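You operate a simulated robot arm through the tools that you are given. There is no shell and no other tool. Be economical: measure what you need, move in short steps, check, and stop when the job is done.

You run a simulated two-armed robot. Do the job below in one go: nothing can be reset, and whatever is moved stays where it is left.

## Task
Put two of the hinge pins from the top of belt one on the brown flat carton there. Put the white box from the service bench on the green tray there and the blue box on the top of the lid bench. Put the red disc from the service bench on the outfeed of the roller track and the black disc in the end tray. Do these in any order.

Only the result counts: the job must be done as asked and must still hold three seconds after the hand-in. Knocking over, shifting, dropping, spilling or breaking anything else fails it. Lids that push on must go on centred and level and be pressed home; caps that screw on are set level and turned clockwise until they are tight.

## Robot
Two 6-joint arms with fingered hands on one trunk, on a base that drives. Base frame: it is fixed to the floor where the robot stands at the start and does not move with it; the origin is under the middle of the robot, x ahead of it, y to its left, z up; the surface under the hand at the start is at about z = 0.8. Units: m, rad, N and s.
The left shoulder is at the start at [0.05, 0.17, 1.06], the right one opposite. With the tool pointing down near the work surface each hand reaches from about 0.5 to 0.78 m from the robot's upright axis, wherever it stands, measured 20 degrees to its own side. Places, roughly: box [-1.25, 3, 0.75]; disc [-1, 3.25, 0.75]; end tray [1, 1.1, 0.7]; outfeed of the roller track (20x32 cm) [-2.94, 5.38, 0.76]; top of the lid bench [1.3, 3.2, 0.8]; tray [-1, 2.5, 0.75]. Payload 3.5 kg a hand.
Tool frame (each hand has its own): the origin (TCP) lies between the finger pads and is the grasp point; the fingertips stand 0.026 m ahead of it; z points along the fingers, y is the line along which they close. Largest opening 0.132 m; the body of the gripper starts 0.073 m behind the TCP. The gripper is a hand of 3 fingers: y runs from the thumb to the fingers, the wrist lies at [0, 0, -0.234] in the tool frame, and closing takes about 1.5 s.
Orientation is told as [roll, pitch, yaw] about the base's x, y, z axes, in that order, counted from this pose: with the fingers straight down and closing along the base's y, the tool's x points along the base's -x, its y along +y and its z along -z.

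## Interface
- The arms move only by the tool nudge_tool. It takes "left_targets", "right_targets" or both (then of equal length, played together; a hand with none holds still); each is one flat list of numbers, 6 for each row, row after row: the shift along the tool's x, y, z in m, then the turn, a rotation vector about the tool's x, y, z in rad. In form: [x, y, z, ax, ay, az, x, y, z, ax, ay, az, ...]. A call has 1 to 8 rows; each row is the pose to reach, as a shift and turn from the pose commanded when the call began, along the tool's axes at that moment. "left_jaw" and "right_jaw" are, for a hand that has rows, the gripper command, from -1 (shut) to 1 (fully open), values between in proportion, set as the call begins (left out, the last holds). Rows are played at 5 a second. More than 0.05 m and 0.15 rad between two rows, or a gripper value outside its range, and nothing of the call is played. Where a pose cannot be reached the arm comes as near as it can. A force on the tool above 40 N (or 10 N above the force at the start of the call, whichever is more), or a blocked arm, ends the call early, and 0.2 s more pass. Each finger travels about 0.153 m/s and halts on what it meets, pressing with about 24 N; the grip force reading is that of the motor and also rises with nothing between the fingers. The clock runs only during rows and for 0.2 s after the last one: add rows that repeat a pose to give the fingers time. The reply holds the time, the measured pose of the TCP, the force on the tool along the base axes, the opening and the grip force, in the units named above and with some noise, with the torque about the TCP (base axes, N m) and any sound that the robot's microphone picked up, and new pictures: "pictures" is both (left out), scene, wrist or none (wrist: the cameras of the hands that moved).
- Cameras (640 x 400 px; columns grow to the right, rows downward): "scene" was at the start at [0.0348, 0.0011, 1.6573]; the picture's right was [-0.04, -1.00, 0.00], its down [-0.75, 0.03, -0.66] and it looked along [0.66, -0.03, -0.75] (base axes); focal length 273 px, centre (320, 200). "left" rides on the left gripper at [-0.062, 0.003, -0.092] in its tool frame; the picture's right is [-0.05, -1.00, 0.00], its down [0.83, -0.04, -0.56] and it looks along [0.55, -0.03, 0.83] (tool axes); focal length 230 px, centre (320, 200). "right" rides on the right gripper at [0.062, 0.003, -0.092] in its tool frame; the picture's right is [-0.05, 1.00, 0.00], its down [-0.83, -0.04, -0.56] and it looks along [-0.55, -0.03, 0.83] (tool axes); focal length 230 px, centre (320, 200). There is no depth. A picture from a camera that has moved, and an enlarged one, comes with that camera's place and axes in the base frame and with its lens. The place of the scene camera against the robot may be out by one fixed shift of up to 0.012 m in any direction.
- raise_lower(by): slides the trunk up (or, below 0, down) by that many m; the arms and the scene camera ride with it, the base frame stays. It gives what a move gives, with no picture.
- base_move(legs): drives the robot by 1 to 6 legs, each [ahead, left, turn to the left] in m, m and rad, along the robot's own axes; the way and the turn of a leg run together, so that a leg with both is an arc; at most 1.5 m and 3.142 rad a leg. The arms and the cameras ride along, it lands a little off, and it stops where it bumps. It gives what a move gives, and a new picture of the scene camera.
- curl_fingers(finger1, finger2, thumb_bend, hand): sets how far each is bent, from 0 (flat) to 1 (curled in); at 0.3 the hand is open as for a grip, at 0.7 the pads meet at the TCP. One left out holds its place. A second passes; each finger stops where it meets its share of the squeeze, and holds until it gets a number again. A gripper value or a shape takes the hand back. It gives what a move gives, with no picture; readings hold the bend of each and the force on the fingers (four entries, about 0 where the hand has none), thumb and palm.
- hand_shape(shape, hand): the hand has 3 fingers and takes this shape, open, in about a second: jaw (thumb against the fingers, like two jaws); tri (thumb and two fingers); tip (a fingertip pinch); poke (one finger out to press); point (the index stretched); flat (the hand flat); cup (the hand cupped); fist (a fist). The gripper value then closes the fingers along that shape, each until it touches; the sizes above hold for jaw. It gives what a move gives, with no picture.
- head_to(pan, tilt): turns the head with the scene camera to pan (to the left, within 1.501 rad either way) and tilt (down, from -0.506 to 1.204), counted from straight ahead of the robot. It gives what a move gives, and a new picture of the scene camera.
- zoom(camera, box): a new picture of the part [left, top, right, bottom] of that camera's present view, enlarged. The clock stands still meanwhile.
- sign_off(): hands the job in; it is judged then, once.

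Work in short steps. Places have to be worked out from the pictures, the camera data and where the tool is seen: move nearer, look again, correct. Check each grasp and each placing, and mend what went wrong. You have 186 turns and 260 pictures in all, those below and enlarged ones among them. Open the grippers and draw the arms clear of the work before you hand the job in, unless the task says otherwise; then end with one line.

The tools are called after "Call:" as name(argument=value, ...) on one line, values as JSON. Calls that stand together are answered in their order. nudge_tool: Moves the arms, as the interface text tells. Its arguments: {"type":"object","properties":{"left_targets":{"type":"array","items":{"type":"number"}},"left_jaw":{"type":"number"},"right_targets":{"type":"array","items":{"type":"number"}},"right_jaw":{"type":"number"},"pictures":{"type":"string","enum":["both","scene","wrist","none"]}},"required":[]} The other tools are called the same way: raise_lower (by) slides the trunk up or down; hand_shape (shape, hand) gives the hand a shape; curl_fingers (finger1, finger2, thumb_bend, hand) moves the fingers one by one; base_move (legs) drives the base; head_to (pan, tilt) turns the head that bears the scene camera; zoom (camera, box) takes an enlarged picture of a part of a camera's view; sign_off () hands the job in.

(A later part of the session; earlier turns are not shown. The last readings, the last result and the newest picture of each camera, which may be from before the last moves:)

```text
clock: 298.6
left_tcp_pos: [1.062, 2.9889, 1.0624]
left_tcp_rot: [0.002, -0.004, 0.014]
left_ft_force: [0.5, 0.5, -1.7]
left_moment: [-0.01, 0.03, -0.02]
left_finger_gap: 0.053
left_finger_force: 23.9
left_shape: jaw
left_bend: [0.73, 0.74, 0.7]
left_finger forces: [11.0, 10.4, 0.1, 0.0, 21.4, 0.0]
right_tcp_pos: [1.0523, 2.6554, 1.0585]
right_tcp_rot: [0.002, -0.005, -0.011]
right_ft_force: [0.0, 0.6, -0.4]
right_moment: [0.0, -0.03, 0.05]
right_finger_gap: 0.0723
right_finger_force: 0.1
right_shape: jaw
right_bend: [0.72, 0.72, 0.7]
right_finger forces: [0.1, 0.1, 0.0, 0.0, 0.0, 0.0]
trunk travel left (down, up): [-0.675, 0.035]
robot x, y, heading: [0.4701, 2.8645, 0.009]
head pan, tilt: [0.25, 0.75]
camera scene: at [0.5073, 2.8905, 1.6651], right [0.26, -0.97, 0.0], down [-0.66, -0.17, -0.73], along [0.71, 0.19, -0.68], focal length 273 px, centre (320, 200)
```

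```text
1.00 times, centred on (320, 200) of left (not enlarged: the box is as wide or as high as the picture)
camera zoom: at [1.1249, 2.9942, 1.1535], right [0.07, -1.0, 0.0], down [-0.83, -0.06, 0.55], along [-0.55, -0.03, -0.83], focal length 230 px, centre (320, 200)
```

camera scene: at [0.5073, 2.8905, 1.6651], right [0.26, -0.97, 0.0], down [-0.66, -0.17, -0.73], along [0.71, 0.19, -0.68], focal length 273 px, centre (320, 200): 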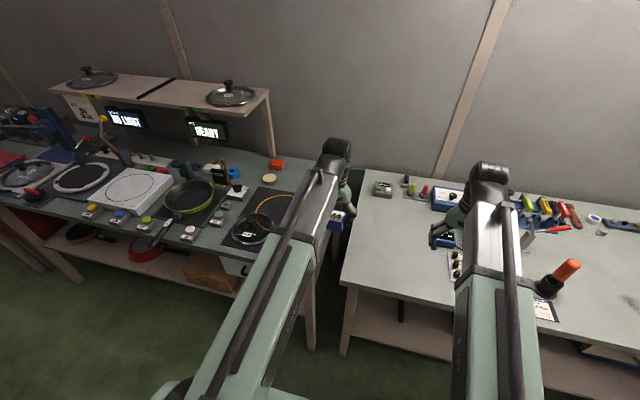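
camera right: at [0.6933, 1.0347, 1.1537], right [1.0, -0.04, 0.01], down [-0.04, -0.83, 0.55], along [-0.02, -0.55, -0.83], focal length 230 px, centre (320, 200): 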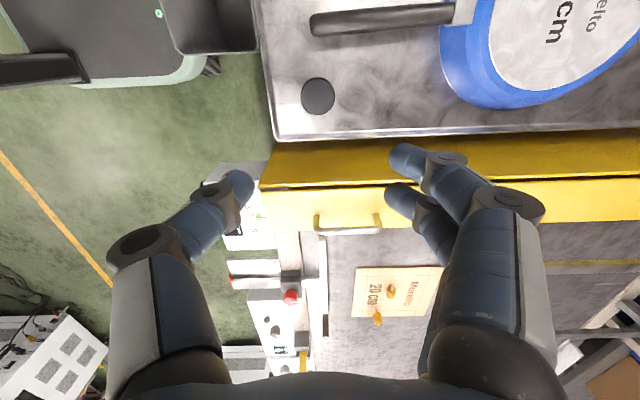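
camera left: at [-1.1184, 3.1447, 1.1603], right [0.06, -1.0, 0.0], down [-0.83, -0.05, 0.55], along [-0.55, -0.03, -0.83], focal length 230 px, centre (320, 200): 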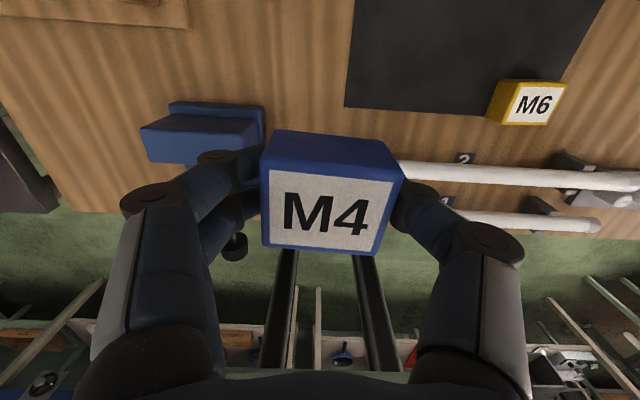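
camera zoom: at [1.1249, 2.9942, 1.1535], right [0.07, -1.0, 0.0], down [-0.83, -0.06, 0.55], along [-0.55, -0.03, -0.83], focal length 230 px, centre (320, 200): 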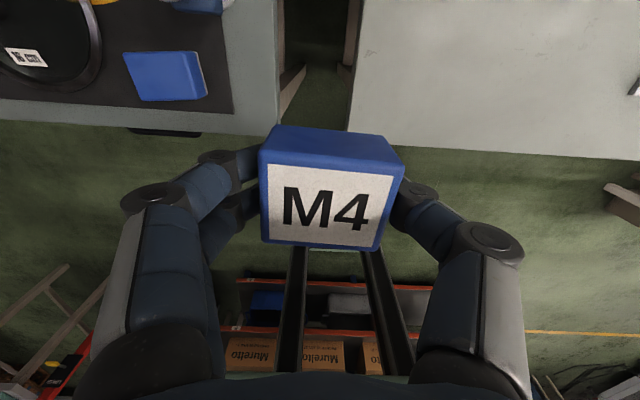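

The lid bench's near corner is at [1.01,3.05], the mat starts at y≈3.12; the strip between is about 7 cm. I'll set the box at about [1.18,3.087]. I drive .06 ahead and move the box over the spot.

Call:
base_move(legs=[[0.06, 0, 0]])

Call:
nudge_tool(left_targets=[-0.02, 0.035, 0, 0, 0, 0, -0.04, 0.07, 0, 0, 0, 0, -0.058, 0.098, 0, 0, 0, 0, -0.058, 0.098, 0.04, 0, 0, 0, -0.058, 0.098, 0.08, 0, 0, 0, -0.058, 0.098, 0.11, 0, 0, 0], pictures="both")

```text
clock: 299.5
left_tcp_pos: [1.1253, 2.9902, 1.0612]
left_tcp_rot: [0.002, -0.003, 0.015]
left_ft_force: [0.2, 0.7, -2.2]
left_moment: [-0.01, 0.01, 0.03]
left_finger_gap: 0.0533
left_finger_force: 23.9
left_shape: jaw
left_bend: [0.73, 0.74, 0.7]
left_finger forces: [11.1, 10.4, 0.0, 0.1, 21.4, 0.1]
right_tcp_pos: [1.1156, 2.6554, 1.059]
right_tcp_rot: [0.001, -0.005, -0.013]
right_ft_force: [0.8, -0.2, -0.3]
right_moment: [-0.01, 0.02, 0.01]
right_finger_gap: 0.0719
right_finger_force: 0.0
right_shape: jaw
right_bend: [0.72, 0.72, 0.7]
right_finger forces: [0.0, 0.0, 0.0, 0.0, 0.0, 0.0]
trunk travel left (down, up): [-0.675, 0.035]
robot x, y, heading: [0.5352, 2.8677, 0.015]
head pan, tilt: [0.25, 0.75]
camera scene: at [0.5716, 2.8912, 1.665], right [0.26, -0.97, 0.0], down [-0.66, -0.18, -0.73], along [0.71, 0.19, -0.68], focal length 273 px, centre (320, 200)
```

scene: 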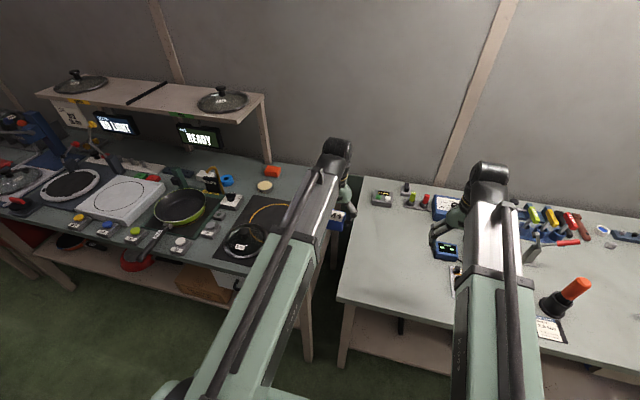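

```text
clock: 300.9
left_tcp_pos: [1.181, 3.0874, 0.9603]
left_tcp_rot: [0.004, -0.01, 0.014]
left_ft_force: [-3.6, -0.8, 21.5]
left_moment: [-0.01, 0.1, -0.03]
left_finger_gap: 0.034
left_finger_force: 24.1
left_shape: jaw
left_bend: [0.79, 0.76, 0.76]
left_finger forces: [10.2, 6.6, 0.1, 0.0, 13.9, 0.0]
right_tcp_pos: [1.1123, 2.6558, 1.062]
right_tcp_rot: [0.002, -0.007, -0.012]
right_ft_force: [-0.5, -1.2, 0.9]
right_moment: [0.01, 0.02, -0.01]
right_finger_gap: 0.072
right_finger_force: 0.1
right_shape: jaw
right_bend: [0.72, 0.72, 0.7]
right_finger forces: [0.0, 0.1, 0.0, 0.0, 0.0, 0.0]
trunk travel left (down, up): [-0.675, 0.035]
robot x, y, heading: [0.5306, 2.868, 0.01]
head pan, tilt: [0.25, 0.75]
stopped in row 6 (left hand): the force on the tool passed its limit at 59 N (the readings are from after the stop); the commanded pose is now the measured one
camera scene: at [0.5662, 2.8904, 1.6654], right [0.26, -0.97, 0.0], down [-0.66, -0.17, -0.73], along [0.71, 0.19, -0.68], focal length 273 px, centre (320, 200)
camera left: at [1.2428, 3.0922, 1.0528], right [0.07, -1.0, 0.0], down [-0.84, -0.06, 0.55], along [-0.55, -0.03, -0.84], focal length 230 px, centre (320, 200)
```

scene: 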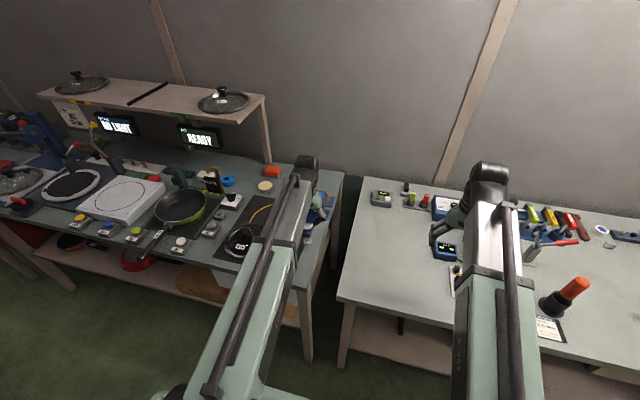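
left: 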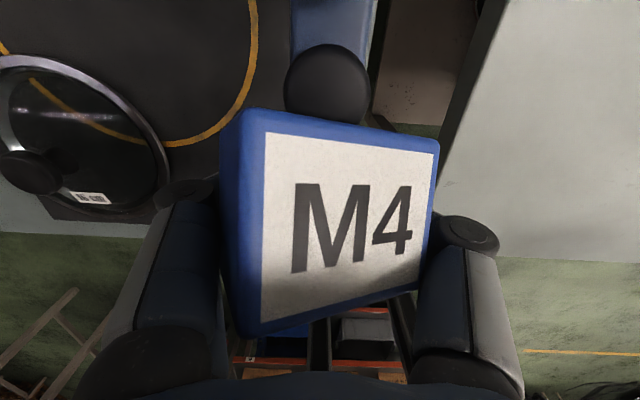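

The box hit the top of a clamp's black knob below it and has tilted in the grip. I lift straight up and look.

Call:
nudge_tool(left_targets=[0, 0, -0.03, 0, 0, 0, 0, 0, -0.07, 0, 0, 0, 0, 0, -0.11, 0, 0, 0, 0, 0, -0.13, 0, 0, 0], pictures="both")

Call:
zoom(camera="scene", box=[200, 140, 380, 253])

```text
clock: 301.9
left_tcp_pos: [1.1794, 3.0867, 1.0896]
left_tcp_rot: [0.004, -0.006, 0.014]
left_ft_force: [0.3, -0.7, -2.5]
left_moment: [0.01, -0.01, 0.01]
left_finger_gap: 0.0304
left_finger_force: 24.2
left_shape: jaw
left_bend: [0.77, 0.77, 0.76]
left_finger forces: [2.2, 1.9, 0.0, 0.0, 4.0, 0.0]
right_tcp_pos: [1.1132, 2.6551, 1.0598]
right_tcp_rot: [0.001, -0.006, -0.011]
right_ft_force: [0.2, -0.3, -0.5]
right_moment: [-0.02, -0.01, 0.0]
right_finger_gap: 0.0723
right_finger_force: 0.0
right_shape: jaw
right_bend: [0.72, 0.72, 0.7]
right_finger forces: [0.0, 0.0, 0.1, 0.0, 0.0, 0.0]
trunk travel left (down, up): [-0.675, 0.035]
robot x, y, heading: [0.5338, 2.8663, 0.009]
head pan, tilt: [0.25, 0.75]
camera scene: at [0.5685, 2.8911, 1.6651], right [0.26, -0.97, 0.0], down [-0.66, -0.18, -0.73], along [0.71, 0.19, -0.68], focal length 273 px, centre (320, 200)
camera left: at [1.2429, 3.0921, 1.1815], right [0.07, -1.0, 0.0], down [-0.83, -0.06, 0.55], along [-0.55, -0.03, -0.84], focal length 230 px, centre (320, 200)
```

scene: 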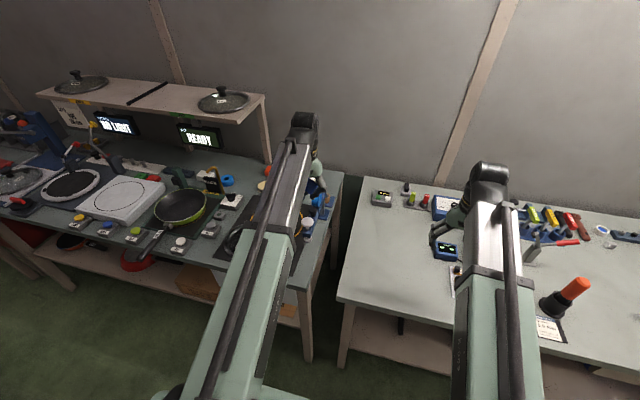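
left: 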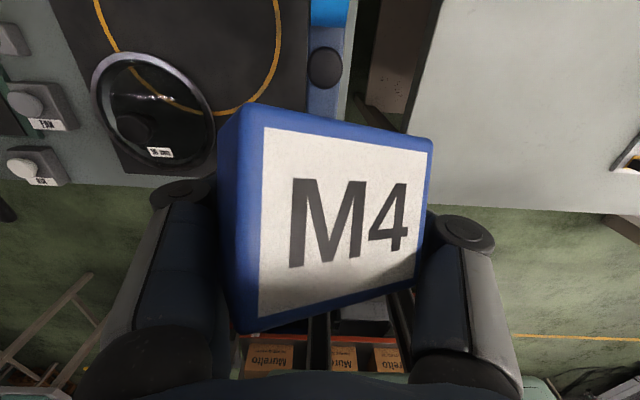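

```text
3.54 times, centred on (290, 196) of scene
camera zoom: at [0.5685, 2.8911, 1.6651], right [0.26, -0.97, 0.0], down [-0.66, -0.18, -0.73], along [0.71, 0.19, -0.68], focal length 966 px, centre (426, 212)
```

zoom: 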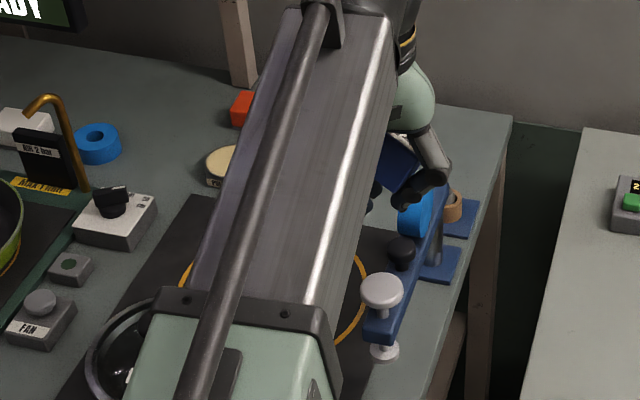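

The clamp's arm with knobs reaches along that strip to x≈1.18, so I hit it. The box is now caged high in the fingers. I'll set it down on the open left end of the neighbouring bench to regrasp; first I move both hands to the right.

Call:
nudge_tool(right_targets=[0, -0.03, 0, 0, 0, 0, 0, -0.06, 0, 0, 0, 0, 0, -0.09, 0, 0, 0, 0, 0, -0.12, 0, 0, 0, 0, 0, -0.15, 0, 0, 0, 0, 0, -0.15, 0, 0, 0, 0, 0, -0.15, 0, 0, 0, 0], left_targets=[0, -0.03, 0, 0, 0, 0, 0.01, -0.07, 0, 0, 0, 0, 0.02, -0.11, 0, 0, 0, 0, 0.03, -0.15, 0, 0, 0, 0, 0.03, -0.19, 0, 0, 0, 0, 0.03, -0.23, 0, 0, 0, 0, 0.03, -0.255, 0, 0, 0, 0], pictures="both")

```text
clock: 303.5
left_tcp_pos: [1.154, 2.8355, 1.0863]
left_tcp_rot: [0.003, -0.007, 0.015]
left_ft_force: [-0.2, -0.4, -1.2]
left_moment: [0.0, -0.02, 0.03]
left_finger_gap: 0.0303
left_finger_force: 23.7
left_shape: jaw
left_bend: [0.77, 0.77, 0.76]
left_finger forces: [2.3, 1.7, 0.1, 0.0, 4.0, 0.1]
right_tcp_pos: [1.1119, 2.5061, 1.0605]
right_tcp_rot: [0.002, -0.006, -0.012]
right_ft_force: [-0.3, 0.0, 0.1]
right_moment: [0.01, 0.0, -0.02]
right_finger_gap: 0.072
right_finger_force: 0.1
right_shape: jaw
right_bend: [0.72, 0.72, 0.7]
right_finger forces: [0.0, 0.0, 0.0, 0.0, 0.0, 0.0]
trunk travel left (down, up): [-0.675, 0.035]
robot x, y, heading: [0.5325, 2.8685, 0.012]
head pan, tilt: [0.25, 0.75]
camera scene: at [0.5689, 2.8907, 1.6651], right [0.26, -0.97, 0.0], down [-0.66, -0.17, -0.73], along [0.71, 0.19, -0.68], focal length 273 px, centre (320, 200)
camera right: at [1.0501, 2.5105, 1.1519], right [0.06, 1.0, 0.0], down [0.83, -0.05, 0.56], along [0.56, -0.03, -0.83], focal length 230 px, centre (320, 200)
camera left: at [1.2169, 2.839, 1.177], right [0.07, -1.0, 0.0], down [-0.83, -0.06, 0.55], along [-0.55, -0.03, -0.84], focal length 230 px, centre (320, 200)
```

scene: 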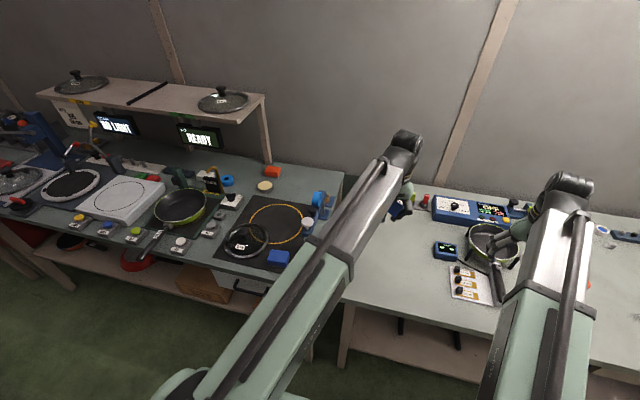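
right: 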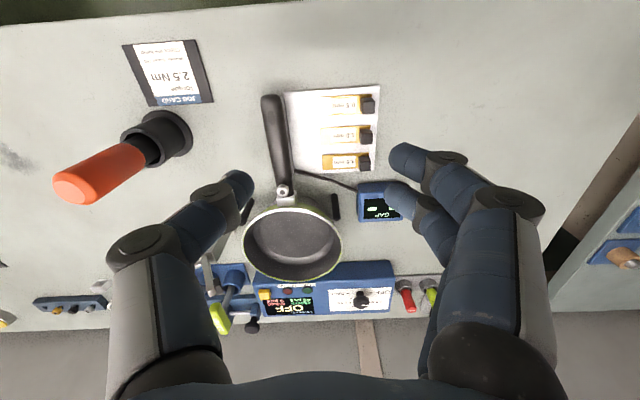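
left: 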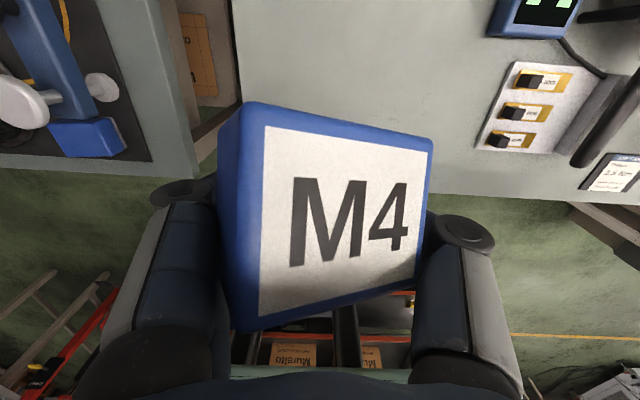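

Wrist view shows the clamp's white knob near [1.15,3.135] and a free strip y 3.045–3.125 for x<1.12. I now lower over the open bench area to set the box down and regrasp.

Call:
nudge_tool(left_targets=[0, 0, 0.045, 0, 0, 0, 0, 0, 0.09, 0, 0, 0, 0, 0, 0.135, 0, 0, 0, 0, 0, 0.18, 0, 0, 0, 0, 0, 0.21, 0, 0, 0], pictures="wrist")

```text
clock: 304.7
left_tcp_pos: [1.1558, 2.8357, 0.874]
left_tcp_rot: [0.004, -0.007, 0.014]
left_ft_force: [0.1, -0.3, -1.8]
left_moment: [0.02, 0.04, 0.0]
left_finger_gap: 0.0302
left_finger_force: 23.4
left_shape: jaw
left_bend: [0.77, 0.77, 0.76]
left_finger forces: [2.0, 1.6, 0.0, 0.0, 3.9, 0.1]
right_tcp_pos: [1.112, 2.5056, 1.0609]
right_tcp_rot: [0.002, -0.005, -0.012]
right_ft_force: [-0.6, 1.1, -0.1]
right_moment: [0.06, -0.01, -0.01]
right_finger_gap: 0.0721
right_finger_force: 0.0
right_shape: jaw
right_bend: [0.72, 0.72, 0.7]
right_finger forces: [0.0, 0.0, 0.0, 0.1, 0.0, 0.1]
trunk travel left (down, up): [-0.675, 0.035]
robot x, y, heading: [0.5319, 2.8634, 0.009]
head pan, tilt: [0.25, 0.75]
camera left: at [1.2179, 2.8405, 0.9645], right [0.07, -1.0, 0.0], down [-0.83, -0.06, 0.55], along [-0.55, -0.03, -0.84], focal length 230 px, centre (320, 200)
```

left: 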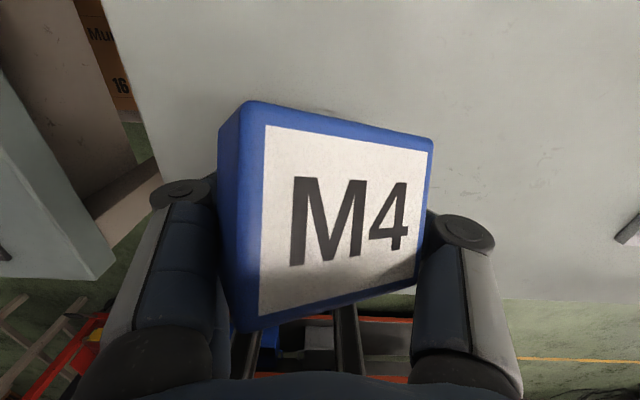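

The box is above the bench, with the front edge at x≈.97. I lower to contact.

Call:
nudge_tool(left_targets=[0, 0, 0.008, 0, 0, 0, 0, 0, 0.015, 0, 0, 0, 0, 0, 0.021, 0, 0, 0, 0, 0, 0.026, 0, 0, 0], pictures="none")

Call:
nudge_tool(left_targets=[0, 0, 0.004, 0, 0, 0, 0, 0, 0.008, 0, 0, 0, 0, 0, 0.012, 0, 0, 0], pictures="none")

```text
clock: 305.7
left_tcp_pos: [1.1555, 2.8336, 0.8496]
left_tcp_rot: [0.003, -0.007, 0.014]
left_ft_force: [0.0, 0.4, -1.9]
left_moment: [0.02, 0.01, 0.02]
left_finger_gap: 0.03
left_finger_force: 24.1
left_shape: jaw
left_bend: [0.77, 0.77, 0.76]
left_finger forces: [2.1, 1.6, 0.1, 0.1, 3.9, 0.0]
right_tcp_pos: [1.1121, 2.5067, 1.0608]
right_tcp_rot: [0.003, -0.007, -0.012]
right_ft_force: [0.3, -0.4, 0.6]
right_moment: [0.01, -0.06, -0.01]
right_finger_gap: 0.0719
right_finger_force: 0.1
right_shape: jaw
right_bend: [0.72, 0.72, 0.7]
right_finger forces: [0.1, 0.0, 0.0, 0.0, 0.0, 0.0]
trunk travel left (down, up): [-0.675, 0.035]
robot x, y, heading: [0.5343, 2.8685, 0.012]
head pan, tilt: [0.25, 0.75]
```

```text
clock: 306.5
left_tcp_pos: [1.1553, 2.8328, 0.8417]
left_tcp_rot: [0.002, -0.014, 0.014]
left_ft_force: [1.8, 1.1, 26.3]
left_moment: [0.05, 0.12, -0.07]
left_finger_gap: 0.0315
left_finger_force: 23.8
left_shape: jaw
left_bend: [0.78, 0.79, 0.76]
left_finger forces: [7.1, 10.3, 0.0, 0.0, 16.5, 0.0]
right_tcp_pos: [1.1108, 2.5073, 1.062]
right_tcp_rot: [0.001, -0.008, -0.011]
right_ft_force: [0.6, 1.3, -0.3]
right_moment: [-0.02, 0.01, -0.01]
right_finger_gap: 0.0721
right_finger_force: 0.1
right_shape: jaw
right_bend: [0.72, 0.72, 0.7]
right_finger forces: [0.0, 0.0, 0.0, 0.1, 0.1, 0.1]
trunk travel left (down, up): [-0.675, 0.035]
robot x, y, heading: [0.5307, 2.8637, 0.009]
head pan, tilt: [0.25, 0.75]
```

Contact. I ease up slightly and open wide to let the box settle.

Call:
nudge_tool(left_targets=[0, 0, -0.006, 0, 0, 0, 0, 0, -0.006, 0, 0, 0, 0, 0, -0.006, 0, 0, 0, 0, 0, -0.006, 0, 0, 0], left_jaw=0.5, pictures="wrist")

```text
clock: 307.5
left_tcp_pos: [1.1529, 2.8304, 0.8472]
left_tcp_rot: [0.005, -0.009, 0.014]
left_ft_force: [-3.6, -12.3, 32.4]
left_moment: [1.27, 0.22, 0.18]
left_finger_gap: 0.0887
left_finger_force: 0.0
left_shape: jaw
left_bend: [0.71, 0.72, 0.6]
left_finger forces: [14.6, 18.0, 0.0, 0.1, 0.1, 0.0]
right_tcp_pos: [1.1102, 2.5053, 1.0611]
right_tcp_rot: [0.002, -0.008, -0.011]
right_ft_force: [0.1, 0.2, 0.3]
right_moment: [0.03, -0.04, -0.01]
right_finger_gap: 0.0722
right_finger_force: 0.1
right_shape: jaw
right_bend: [0.72, 0.72, 0.7]
right_finger forces: [0.0, 0.1, 0.1, 0.0, 0.0, 0.1]
trunk travel left (down, up): [-0.675, 0.035]
robot x, y, heading: [0.5336, 2.8666, 0.012]
head pan, tilt: [0.25, 0.75]
camera left: at [1.2153, 2.8349, 0.9379], right [0.07, -1.0, 0.0], down [-0.83, -0.06, 0.55], along [-0.55, -0.03, -0.84], focal length 230 px, centre (320, 200)
```

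left: 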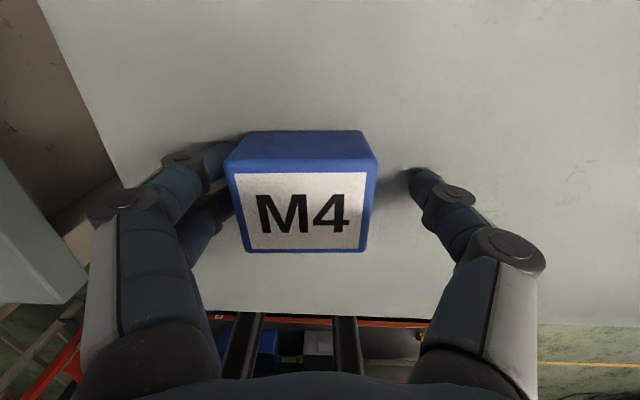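

The box settled flat. I free the fingers by shifting left 9 mm and raising 25 mm for a high grip.

Call:
nudge_tool(left_targets=[0, 0.004, -0.002, 0, 0, 0, 0, 0.009, -0.006, 0, 0, 0, 0, 0.009, -0.015, 0, 0, 0, 0, 0.009, -0.028, 0, 0, 0], left_jaw=0.5, pictures="wrist")

```text
clock: 308.5
left_tcp_pos: [1.1549, 2.8416, 0.8735]
left_tcp_rot: [0.003, -0.007, 0.014]
left_ft_force: [0.5, -0.5, -0.1]
left_moment: [-0.02, -0.02, 0.0]
left_finger_gap: 0.0986
left_finger_force: 0.0
left_shape: jaw
left_bend: [0.64, 0.64, 0.6]
left_finger forces: [0.0, 0.1, 0.0, 0.1, 0.0, 0.0]
right_tcp_pos: [1.1126, 2.5066, 1.0604]
right_tcp_rot: [0.002, -0.006, -0.012]
right_ft_force: [0.1, 0.3, -0.5]
right_moment: [0.0, 0.03, -0.02]
right_finger_gap: 0.0717
right_finger_force: 0.2
right_shape: jaw
right_bend: [0.72, 0.72, 0.7]
right_finger forces: [0.0, 0.1, 0.1, 0.1, 0.0, 0.0]
trunk travel left (down, up): [-0.675, 0.035]
robot x, y, heading: [0.533, 2.868, 0.009]
head pan, tilt: [0.25, 0.75]
camera left: at [1.2177, 2.8461, 0.9648], right [0.07, -1.0, 0.0], down [-0.83, -0.06, 0.55], along [-0.55, -0.03, -0.84], focal length 230 px, centre (320, 200)
```

left: 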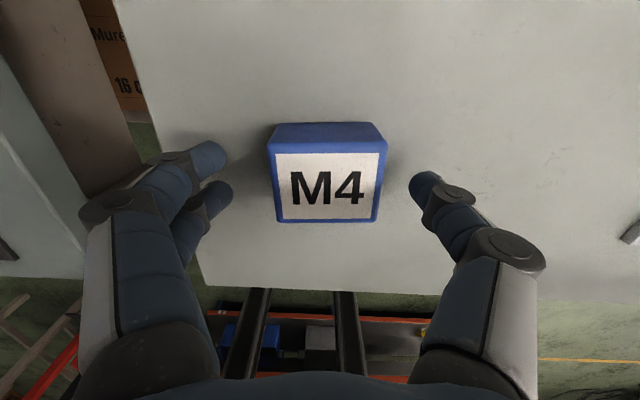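

Aligned. I lower 8 mm and close for a high grip.

Call:
nudge_tool(left_targets=[-0.004, -0.002, 0.008, 0, 0, 0], pictures="none")

Call:
nudge_tool(left_targets=[0, 0, 0, 0, 0, 0, 0, 0, 0, 0, 0, 0, 0, 0, 0, 0, 0, 0, 0, 0, 0, 0, 0, 0, 0, 0, 0, 0, 0, 0], left_jaw=-1, pictures="wrist")

```text
clock: 308.9
left_tcp_pos: [1.1596, 2.8396, 0.8655]
left_tcp_rot: [0.004, -0.008, 0.012]
left_ft_force: [-1.2, 0.5, -0.1]
left_moment: [-0.01, -0.01, -0.04]
left_finger_gap: 0.0987
left_finger_force: 0.1
left_shape: jaw
left_bend: [0.64, 0.64, 0.6]
left_finger forces: [0.1, 0.0, 0.1, 0.0, 0.1, 0.0]
right_tcp_pos: [1.1111, 2.5067, 1.0604]
right_tcp_rot: [0.001, -0.006, -0.013]
right_ft_force: [0.6, -0.3, 0.9]
right_moment: [0.02, -0.03, -0.01]
right_finger_gap: 0.0719
right_finger_force: 0.0
right_shape: jaw
right_bend: [0.72, 0.72, 0.7]
right_finger forces: [0.0, 0.0, 0.0, 0.0, 0.0, 0.0]
trunk travel left (down, up): [-0.675, 0.035]
robot x, y, heading: [0.5311, 2.8665, 0.008]
head pan, tilt: [0.25, 0.75]
```

```text
clock: 310.1
left_tcp_pos: [1.1595, 2.8396, 0.8645]
left_tcp_rot: [0.005, -0.006, 0.015]
left_ft_force: [-0.6, -0.7, -0.7]
left_moment: [-0.01, 0.01, 0.02]
left_finger_gap: 0.0537
left_finger_force: 23.5
left_shape: jaw
left_bend: [0.73, 0.73, 0.7]
left_finger forces: [10.7, 10.9, 0.0, 0.0, 21.7, 0.0]
right_tcp_pos: [1.1111, 2.5066, 1.06]
right_tcp_rot: [0.003, -0.006, -0.013]
right_ft_force: [1.1, 0.5, 0.1]
right_moment: [-0.02, 0.02, -0.02]
right_finger_gap: 0.0719
right_finger_force: 0.0
right_shape: jaw
right_bend: [0.72, 0.72, 0.7]
right_finger forces: [0.0, 0.0, 0.0, 0.0, 0.1, 0.0]
trunk travel left (down, up): [-0.675, 0.035]
robot x, y, heading: [0.5291, 2.8664, 0.014]
head pan, tilt: [0.25, 0.75]
camera left: at [1.2222, 2.8437, 0.9562], right [0.07, -1.0, 0.0], down [-0.83, -0.06, 0.55], along [-0.55, -0.03, -0.84], focal length 230 px, centre (320, 200)
```

left: 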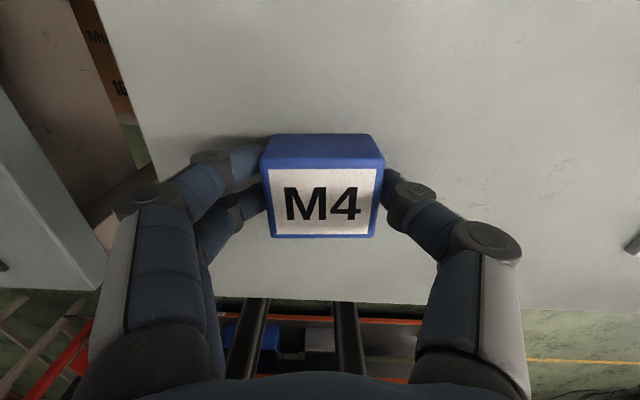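

Good grip. I lift, pull back to x≈1.055 and carry toward y≈3.085.

Call:
nudge_tool(left_targets=[0, 0, -0.04, 0, 0, 0, 0, 0, -0.085, 0, 0, 0, 0.02, 0, -0.13, 0, 0, 0, 0.05, 0.01, -0.165, 0, 0, 0, 0.08, 0.04, -0.19, 0, 0, 0, 0.1, 0.08, -0.195, 0, 0, 0, 0.103, 0.125, -0.195, 0, 0, 0, 0.103, 0.17, -0.195, 0, 0, 0], pictures="wrist")

```text
clock: 311.9
left_tcp_pos: [1.0511, 3.0084, 1.0618]
left_tcp_rot: [0.004, -0.006, 0.014]
left_ft_force: [-0.7, -0.1, -1.7]
left_moment: [0.03, -0.03, -0.03]
left_finger_gap: 0.0539
left_finger_force: 23.9
left_shape: jaw
left_bend: [0.73, 0.73, 0.7]
left_finger forces: [10.9, 11.2, 0.1, 0.0, 22.0, 0.0]
right_tcp_pos: [1.1114, 2.5073, 1.06]
right_tcp_rot: [0.0, -0.006, -0.012]
right_ft_force: [-0.2, 0.0, 0.3]
right_moment: [-0.01, 0.01, 0.02]
right_finger_gap: 0.072
right_finger_force: 0.1
right_shape: jaw
right_bend: [0.72, 0.72, 0.7]
right_finger forces: [0.1, 0.0, 0.0, 0.1, 0.0, 0.0]
trunk travel left (down, up): [-0.675, 0.035]
robot x, y, heading: [0.5294, 2.8674, 0.01]
head pan, tilt: [0.25, 0.75]
camera left: at [1.1141, 3.0133, 1.1536], right [0.07, -1.0, 0.0], down [-0.83, -0.06, 0.55], along [-0.55, -0.03, -0.84], focal length 230 px, centre (320, 200)
```

left: 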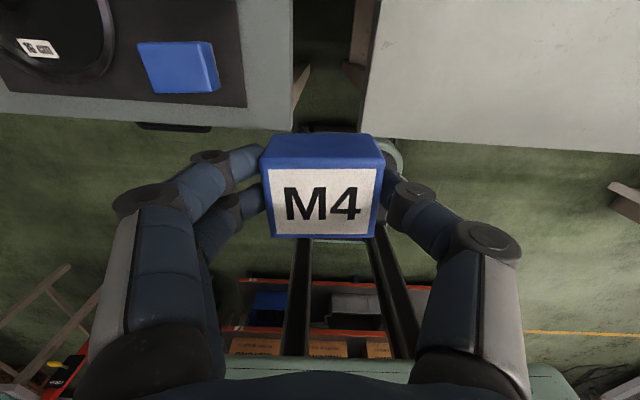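

The strip is y 3.051–3.111, with a blue block close on the far side (y≥3.13, x 1.06–1.12). I yaw the hand 90° so the fingers lie along x and stay clear of it.

Call:
nudge_tool(left_targets=[0, 0, 0, 0, 0, 0.14, 0, 0, 0, 0, 0, 0.28, 0, 0, 0, 0, 0, 0.42, 0, 0, 0, 0, 0, 0.56, 0, 0, 0, 0, 0, 0.7, 0, 0, 0, 0, 0, 0.84, 0, 0, 0, 0, 0, 0.98, 0, 0, 0, 0, 0, 1.12], pictures="none")

Call:
nudge_tool(left_targets=[0, 0, 0, 0, 0, 0.14, 0, 0, 0, 0, 0, 0.28, 0, 0, 0, 0, 0, 0.42, 0, 0, 0, 0, 0, 0.465, 0, 0, 0, 0, 0, 0.465], pictures="wrist")

```text
clock: 313.7
left_tcp_pos: [1.0546, 3.0084, 1.0607]
left_tcp_rot: [0.006, -0.001, -1.108]
left_ft_force: [0.5, -0.1, -1.9]
left_moment: [0.0, -0.01, 0.01]
left_finger_gap: 0.0535
left_finger_force: 23.9
left_shape: jaw
left_bend: [0.73, 0.73, 0.7]
left_finger forces: [10.8, 11.2, 0.0, 0.0, 22.1, 0.1]
right_tcp_pos: [1.1121, 2.505, 1.0616]
right_tcp_rot: [0.002, -0.006, -0.013]
right_ft_force: [-0.5, -0.5, -0.2]
right_moment: [0.0, 0.01, -0.02]
right_finger_gap: 0.0722
right_finger_force: 0.1
right_shape: jaw
right_bend: [0.72, 0.72, 0.7]
right_finger forces: [0.0, 0.1, 0.0, 0.0, 0.1, 0.0]
trunk travel left (down, up): [-0.675, 0.035]
robot x, y, heading: [0.5313, 2.8647, 0.012]
head pan, tilt: [0.25, 0.75]
```

```text
clock: 314.9
left_tcp_pos: [1.053, 3.008, 1.0595]
left_tcp_rot: [0.005, 0.003, -1.571]
left_ft_force: [0.0, -0.6, -1.6]
left_moment: [-0.03, -0.03, 0.0]
left_finger_gap: 0.0537
left_finger_force: 24.0
left_shape: jaw
left_bend: [0.73, 0.73, 0.7]
left_finger forces: [10.8, 11.3, 0.0, 0.0, 21.9, 0.0]
right_tcp_pos: [1.1117, 2.5057, 1.0593]
right_tcp_rot: [0.003, -0.006, -0.013]
right_ft_force: [0.2, -0.3, 0.3]
right_moment: [-0.01, -0.01, -0.03]
right_finger_gap: 0.072
right_finger_force: 0.0
right_shape: jaw
right_bend: [0.72, 0.72, 0.7]
right_finger forces: [0.0, 0.1, 0.1, 0.0, 0.1, 0.0]
trunk travel left (down, up): [-0.675, 0.035]
robot x, y, heading: [0.535, 2.8669, 0.011]
head pan, tilt: [0.25, 0.75]
camera left: at [1.0572, 2.9472, 1.1498], right [-1.0, -0.05, -0.01], down [-0.05, 0.83, 0.56], along [-0.02, 0.56, -0.83], focal length 230 px, centre (320, 200)
```

left: 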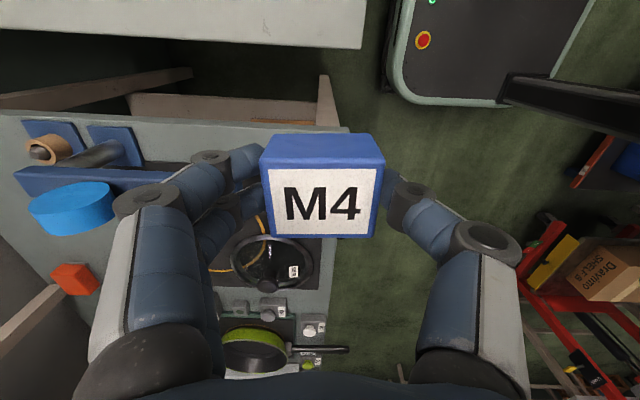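

The view agrees: corner at [1.016,3.048]. I move to y≈3.083 and lower to .93, then check.

Call:
nudge_tool(left_targets=[0.04, -0.002, 0, 0, 0, 0, 0.075, -0.002, 0, 0, 0, 0, 0.075, -0.002, 0.045, 0, 0, 0, 0.075, -0.002, 0.09, 0, 0, 0, 0.075, -0.002, 0.125, 0, 0, 0], pictures="both")

```text
clock: 316.1
left_tcp_pos: [1.0508, 3.0849, 0.935]
left_tcp_rot: [0.007, 0.004, -1.57]
left_ft_force: [-0.1, 0.2, -2.1]
left_moment: [0.03, 0.0, -0.01]
left_finger_gap: 0.054
left_finger_force: 24.2
left_shape: jaw
left_bend: [0.73, 0.73, 0.7]
left_finger forces: [10.8, 11.0, 0.1, 0.1, 21.8, 0.0]
right_tcp_pos: [1.1113, 2.5058, 1.0608]
right_tcp_rot: [0.003, -0.006, -0.012]
right_ft_force: [0.4, 0.5, -0.2]
right_moment: [-0.01, 0.04, 0.0]
right_finger_gap: 0.0721
right_finger_force: 0.1
right_shape: jaw
right_bend: [0.72, 0.72, 0.7]
right_finger forces: [0.0, 0.1, 0.1, 0.0, 0.1, 0.0]
trunk travel left (down, up): [-0.675, 0.035]
robot x, y, heading: [0.5318, 2.8633, 0.008]
head pan, tilt: [0.25, 0.75]
camera scene: at [0.5689, 2.8913, 1.6651], right [0.26, -0.97, 0.0], down [-0.66, -0.18, -0.73], along [0.71, 0.19, -0.68], focal length 273 px, centre (320, 200)
camera left: at [1.0565, 3.0233, 1.0261], right [-1.0, -0.05, -0.01], down [-0.05, 0.83, 0.56], along [-0.02, 0.56, -0.83], focal length 230 px, centre (320, 200)
```

scene: 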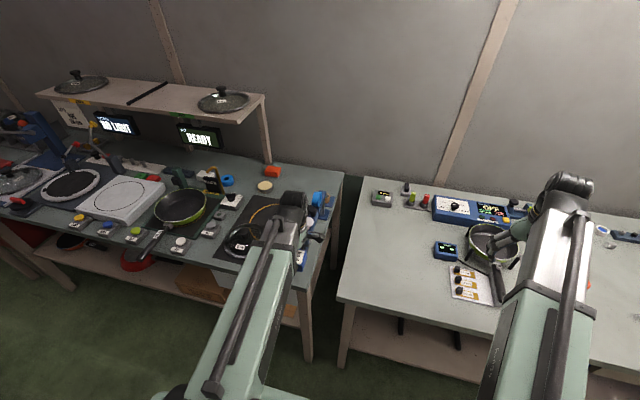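
left: 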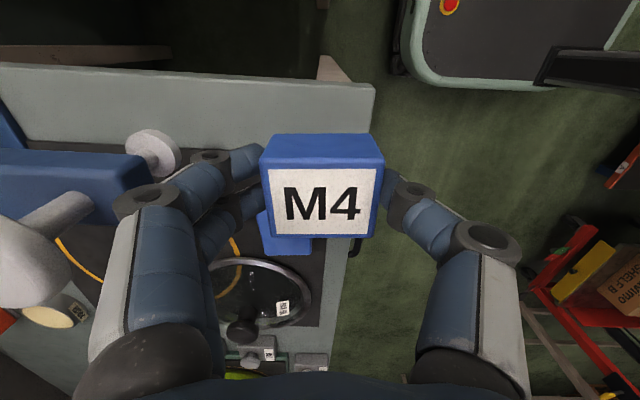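

The clamp foot is at x≈1.2, clear of the fingers. I lower to .875, then sense contact.

Call:
nudge_tool(left_targets=[0, 0, 0.03, 0, 0, 0, 0, 0, 0.05, 0, 0, 0, 0, 0, 0.06, 0, 0, 0], pictures="wrist")

Call:
nudge_tool(left_targets=[0, 0, 0.004, 0, 0, 0, 0, 0, 0.007, 0, 0, 0, 0, 0, 0.009, 0, 0, 0], pictures="none")

```text
clock: 316.9
left_tcp_pos: [1.0538, 3.0837, 0.874]
left_tcp_rot: [0.007, 0.004, -1.57]
left_ft_force: [-0.3, 0.5, -1.4]
left_moment: [0.0, -0.02, 0.04]
left_finger_gap: 0.0537
left_finger_force: 23.5
left_shape: jaw
left_bend: [0.73, 0.73, 0.7]
left_finger forces: [10.7, 11.0, 0.0, 0.0, 21.8, 0.0]
right_tcp_pos: [1.112, 2.5064, 1.061]
right_tcp_rot: [0.002, -0.006, -0.01]
right_ft_force: [0.0, 0.1, -0.3]
right_moment: [0.01, 0.01, -0.03]
right_finger_gap: 0.0721
right_finger_force: 0.1
right_shape: jaw
right_bend: [0.72, 0.72, 0.7]
right_finger forces: [0.0, 0.1, 0.0, 0.1, 0.0, 0.0]
trunk travel left (down, up): [-0.675, 0.035]
robot x, y, heading: [0.5311, 2.8667, 0.007]
head pan, tilt: [0.25, 0.75]
camera left: at [1.0575, 3.023, 0.965], right [-1.0, -0.05, -0.01], down [-0.05, 0.83, 0.56], along [-0.02, 0.56, -0.83], focal length 230 px, centre (320, 200)
```

left: 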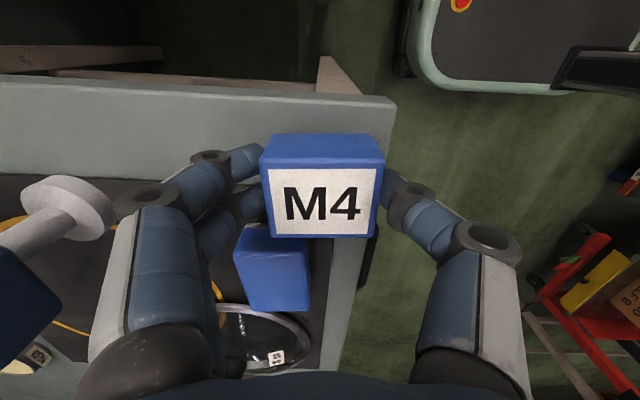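

```text
clock: 317.7
left_tcp_pos: [1.0514, 3.0828, 0.8653]
left_tcp_rot: [0.008, 0.005, -1.571]
left_ft_force: [-0.2, -3.5, 6.6]
left_moment: [0.04, 0.1, 0.04]
left_finger_gap: 0.0538
left_finger_force: 23.8
left_shape: jaw
left_bend: [0.73, 0.74, 0.7]
left_finger forces: [10.7, 12.2, 0.0, 0.0, 24.0, 0.0]
right_tcp_pos: [1.1116, 2.5059, 1.0605]
right_tcp_rot: [0.002, -0.007, -0.012]
right_ft_force: [0.4, 0.6, -0.7]
right_moment: [0.0, -0.01, 0.02]
right_finger_gap: 0.0717
right_finger_force: 0.0
right_shape: jaw
right_bend: [0.72, 0.72, 0.7]
right_finger forces: [0.0, 0.1, 0.0, 0.0, 0.0, 0.0]
trunk travel left (down, up): [-0.675, 0.035]
robot x, y, heading: [0.5294, 2.8684, 0.006]
head pan, tilt: [0.25, 0.75]
```

Contact at the expected height. I open only slightly and check.

Call:
nudge_tool(left_targets=[0, 0, 0, 0, 0, 0, 0, 0, 0, 0, 0, 0, 0, 0, 0, 0, 0, 0], left_jaw=0.05, pictures="wrist")

```text
clock: 318.5
left_tcp_pos: [1.0532, 3.0839, 0.8657]
left_tcp_rot: [0.005, 0.003, -1.57]
left_ft_force: [-0.3, 0.4, 0.2]
left_moment: [0.0, -0.02, -0.01]
left_finger_gap: 0.0686
left_finger_force: 0.1
left_shape: jaw
left_bend: [0.72, 0.72, 0.7]
left_finger forces: [0.0, 0.0, 0.0, 0.0, 0.0, 0.0]
right_tcp_pos: [1.1121, 2.5061, 1.061]
right_tcp_rot: [0.002, -0.006, -0.012]
right_ft_force: [0.4, 0.1, -0.4]
right_moment: [0.01, -0.02, 0.02]
right_finger_gap: 0.0721
right_finger_force: 0.1
right_shape: jaw
right_bend: [0.72, 0.72, 0.7]
right_finger forces: [0.0, 0.1, 0.0, 0.0, 0.0, 0.1]
trunk travel left (down, up): [-0.675, 0.035]
robot x, y, heading: [0.5289, 2.8666, 0.009]
head pan, tilt: [0.25, 0.75]
camera left: at [1.0577, 3.023, 0.9565], right [-1.0, -0.05, -0.01], down [-0.05, 0.83, 0.56], along [-0.02, 0.56, -0.83], focal length 230 px, centre (320, 200)
```

left: 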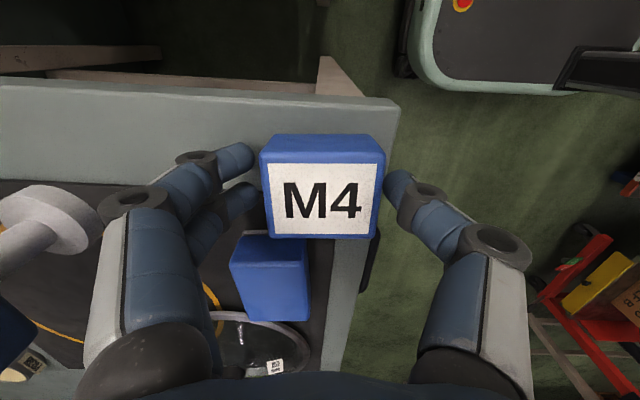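

The box stands free on the bench. I lift straight up.

Call:
nudge_tool(left_targets=[0, 0, -0.03, 0, 0, 0, 0, 0, -0.07, 0, 0, 0, 0, 0, -0.11, 0, 0, 0, 0, 0, -0.15, 0, 0, 0, 0, 0, -0.19, 0, 0, 0, -0.02, 0, -0.2, 0, 0, 0], pictures="both")

Call:
zoom(camera="left", box=[80, 40, 400, 240])

```text
clock: 319.9
left_tcp_pos: [1.0489, 3.0612, 1.0701]
left_tcp_rot: [0.008, 0.003, -1.572]
left_ft_force: [0.2, 0.0, -0.5]
left_moment: [0.0, 0.03, -0.02]
left_finger_gap: 0.0689
left_finger_force: 0.1
left_shape: jaw
left_bend: [0.72, 0.72, 0.7]
left_finger forces: [0.0, 0.0, 0.1, 0.0, 0.1, 0.1]
right_tcp_pos: [1.1103, 2.507, 1.0603]
right_tcp_rot: [0.002, -0.004, -0.013]
right_ft_force: [-0.7, -0.1, -0.3]
right_moment: [0.03, 0.0, 0.03]
right_finger_gap: 0.072
right_finger_force: 0.0
right_shape: jaw
right_bend: [0.72, 0.72, 0.7]
right_finger forces: [0.0, 0.0, 0.0, 0.0, 0.1, 0.0]
trunk travel left (down, up): [-0.675, 0.035]
robot x, y, heading: [0.5311, 2.8671, 0.009]
head pan, tilt: [0.25, 0.75]
camera scene: at [0.5687, 2.8908, 1.6651], right [0.26, -0.97, 0.0], down [-0.66, -0.17, -0.73], along [0.71, 0.19, -0.68], focal length 273 px, centre (320, 200)
camera left: at [1.0537, 3.0011, 1.1601], right [-1.0, -0.05, -0.01], down [-0.05, 0.83, 0.56], along [-0.02, 0.56, -0.83], focal length 230 px, centre (320, 200)
```

scene: 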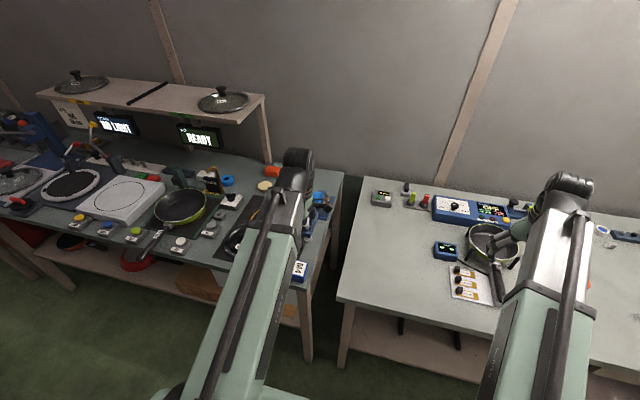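
left: 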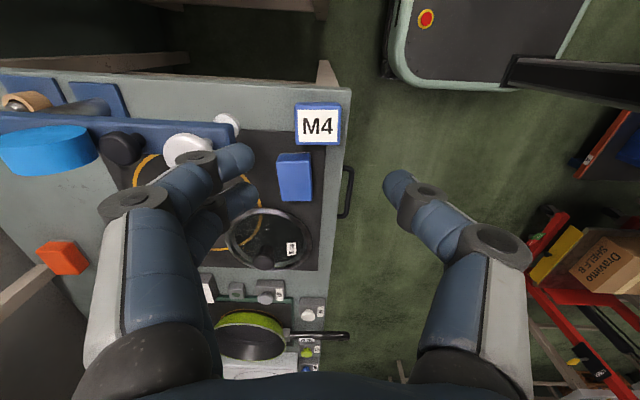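

```text
2.00 times, centred on (240, 140) of left
camera zoom: at [1.0537, 3.0011, 1.1601], right [-1.0, -0.05, -0.01], down [-0.05, 0.83, 0.56], along [-0.02, 0.56, -0.83], focal length 460 px, centre (480, 320)
```

zoom: 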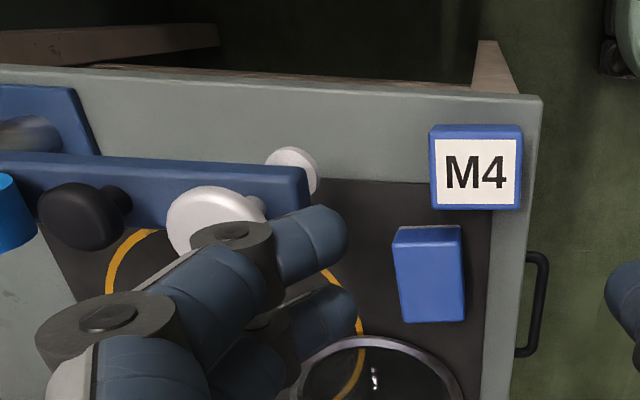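

The blue box stands on the lid bench beside the mat. I open both hands fully and draw the arms up and back from the benches.

Call:
nudge_tool(left_targets=[0, -0.01, -0.04, 0, 0, 0, -0.01, -0.03, -0.07, 0, 0, 0, -0.02, -0.06, -0.08, 0, 0, 0, -0.03, -0.09, -0.08, 0, 0, 0, -0.03, -0.1, -0.08, 0, 0, 0], right_targets=[0.01, 0, -0.04, 0, 0, 0, 0.03, 0, -0.07, 0, 0, 0, 0.06, 0, -0.08, 0, 0, 0, 0.09, 0, -0.08, 0, 0, 0, 0.1, 0, -0.08, 0, 0, 0], left_jaw=1, right_jaw=1, pictures="scene")

Call:
base_move(legs=[[-0.1, 0, 0]])

Call:
zoom(camera="scene", box=[180, 150, 400, 288])

```text
clock: 321.1
left_tcp_pos: [0.9647, 3.0333, 1.1415]
left_tcp_rot: [0.008, 0.003, -1.571]
left_ft_force: [0.3, -0.2, 0.0]
left_moment: [0.0, 0.03, 0.0]
left_finger_gap: 0.1318
left_finger_force: 0.0
left_shape: jaw
left_bend: [0.3, 0.3, 0.3]
left_finger forces: [0.0, 0.0, 0.0, 0.0, 0.0, 0.0]
left hand out of reach, approached as far as the arm can: row 4, 5
right_tcp_pos: [1.0099, 2.5062, 1.1388]
right_tcp_rot: [0.002, -0.007, -0.009]
right_ft_force: [0.4, 0.6, -0.3]
right_moment: [0.0, -0.07, 0.0]
right_finger_gap: 0.1322
right_finger_force: 0.1
right_shape: jaw
right_bend: [0.3, 0.3, 0.3]
right_finger forces: [0.0, 0.1, 0.0, 0.0, 0.0, 0.0]
trunk travel left (down, up): [-0.675, 0.035]
robot x, y, heading: [0.5333, 2.8688, 0.014]
head pan, tilt: [0.25, 0.75]
camera scene: at [0.5687, 2.8912, 1.6651], right [0.26, -0.97, 0.0], down [-0.66, -0.18, -0.73], along [0.71, 0.19, -0.68], focal length 273 px, centre (320, 200)
```

scene: 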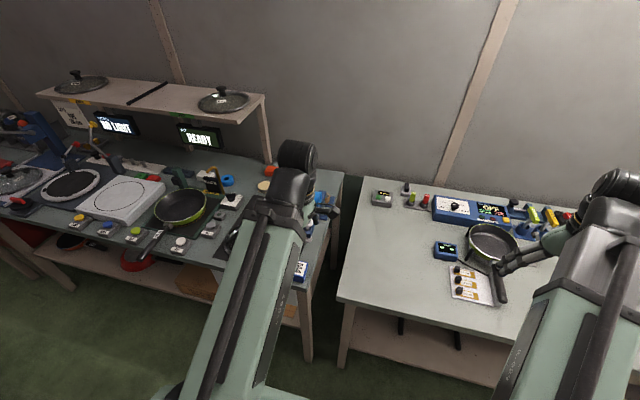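

```text
clock: 322.3
left_tcp_pos: [0.8617, 3.0326, 1.1416]
left_tcp_rot: [0.01, 0.004, -1.568]
left_ft_force: [0.0, 0.5, -1.1]
left_moment: [-0.01, -0.02, 0.01]
left_finger_gap: 0.1318
left_finger_force: 0.1
left_shape: jaw
left_bend: [0.3, 0.3, 0.3]
left_finger forces: [0.1, 0.0, 0.0, 0.1, 0.1, 0.0]
right_tcp_pos: [0.9091, 2.5069, 1.1399]
right_tcp_rot: [0.002, -0.007, -0.008]
right_ft_force: [-0.1, 0.2, 0.9]
right_moment: [-0.03, -0.02, 0.02]
right_finger_gap: 0.1317
right_finger_force: 0.2
right_shape: jaw
right_bend: [0.3, 0.3, 0.3]
right_finger forces: [0.0, 0.0, 0.0, 0.0, 0.0, 0.0]
trunk travel left (down, up): [-0.675, 0.035]
robot x, y, heading: [0.4343, 2.8649, 0.012]
head pan, tilt: [0.25, 0.75]
camera scene: at [0.4664, 2.8901, 1.6652], right [0.26, -0.97, 0.0], down [-0.66, -0.18, -0.73], along [0.71, 0.19, -0.68], focal length 273 px, centre (320, 200)
```

scene: 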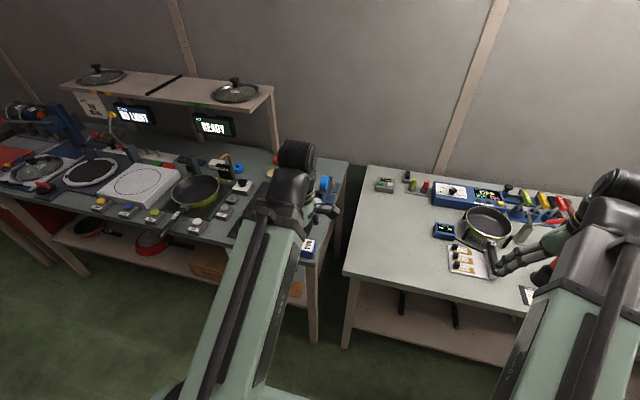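

```text
2.90 times, centred on (290, 219) of scene
camera zoom: at [0.4664, 2.8901, 1.6652], right [0.26, -0.97, 0.0], down [-0.66, -0.18, -0.73], along [0.71, 0.19, -0.68], focal length 791 px, centre (407, 145)
```

zoom: 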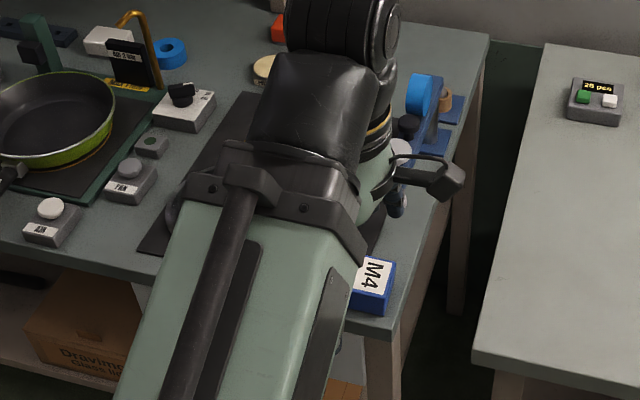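

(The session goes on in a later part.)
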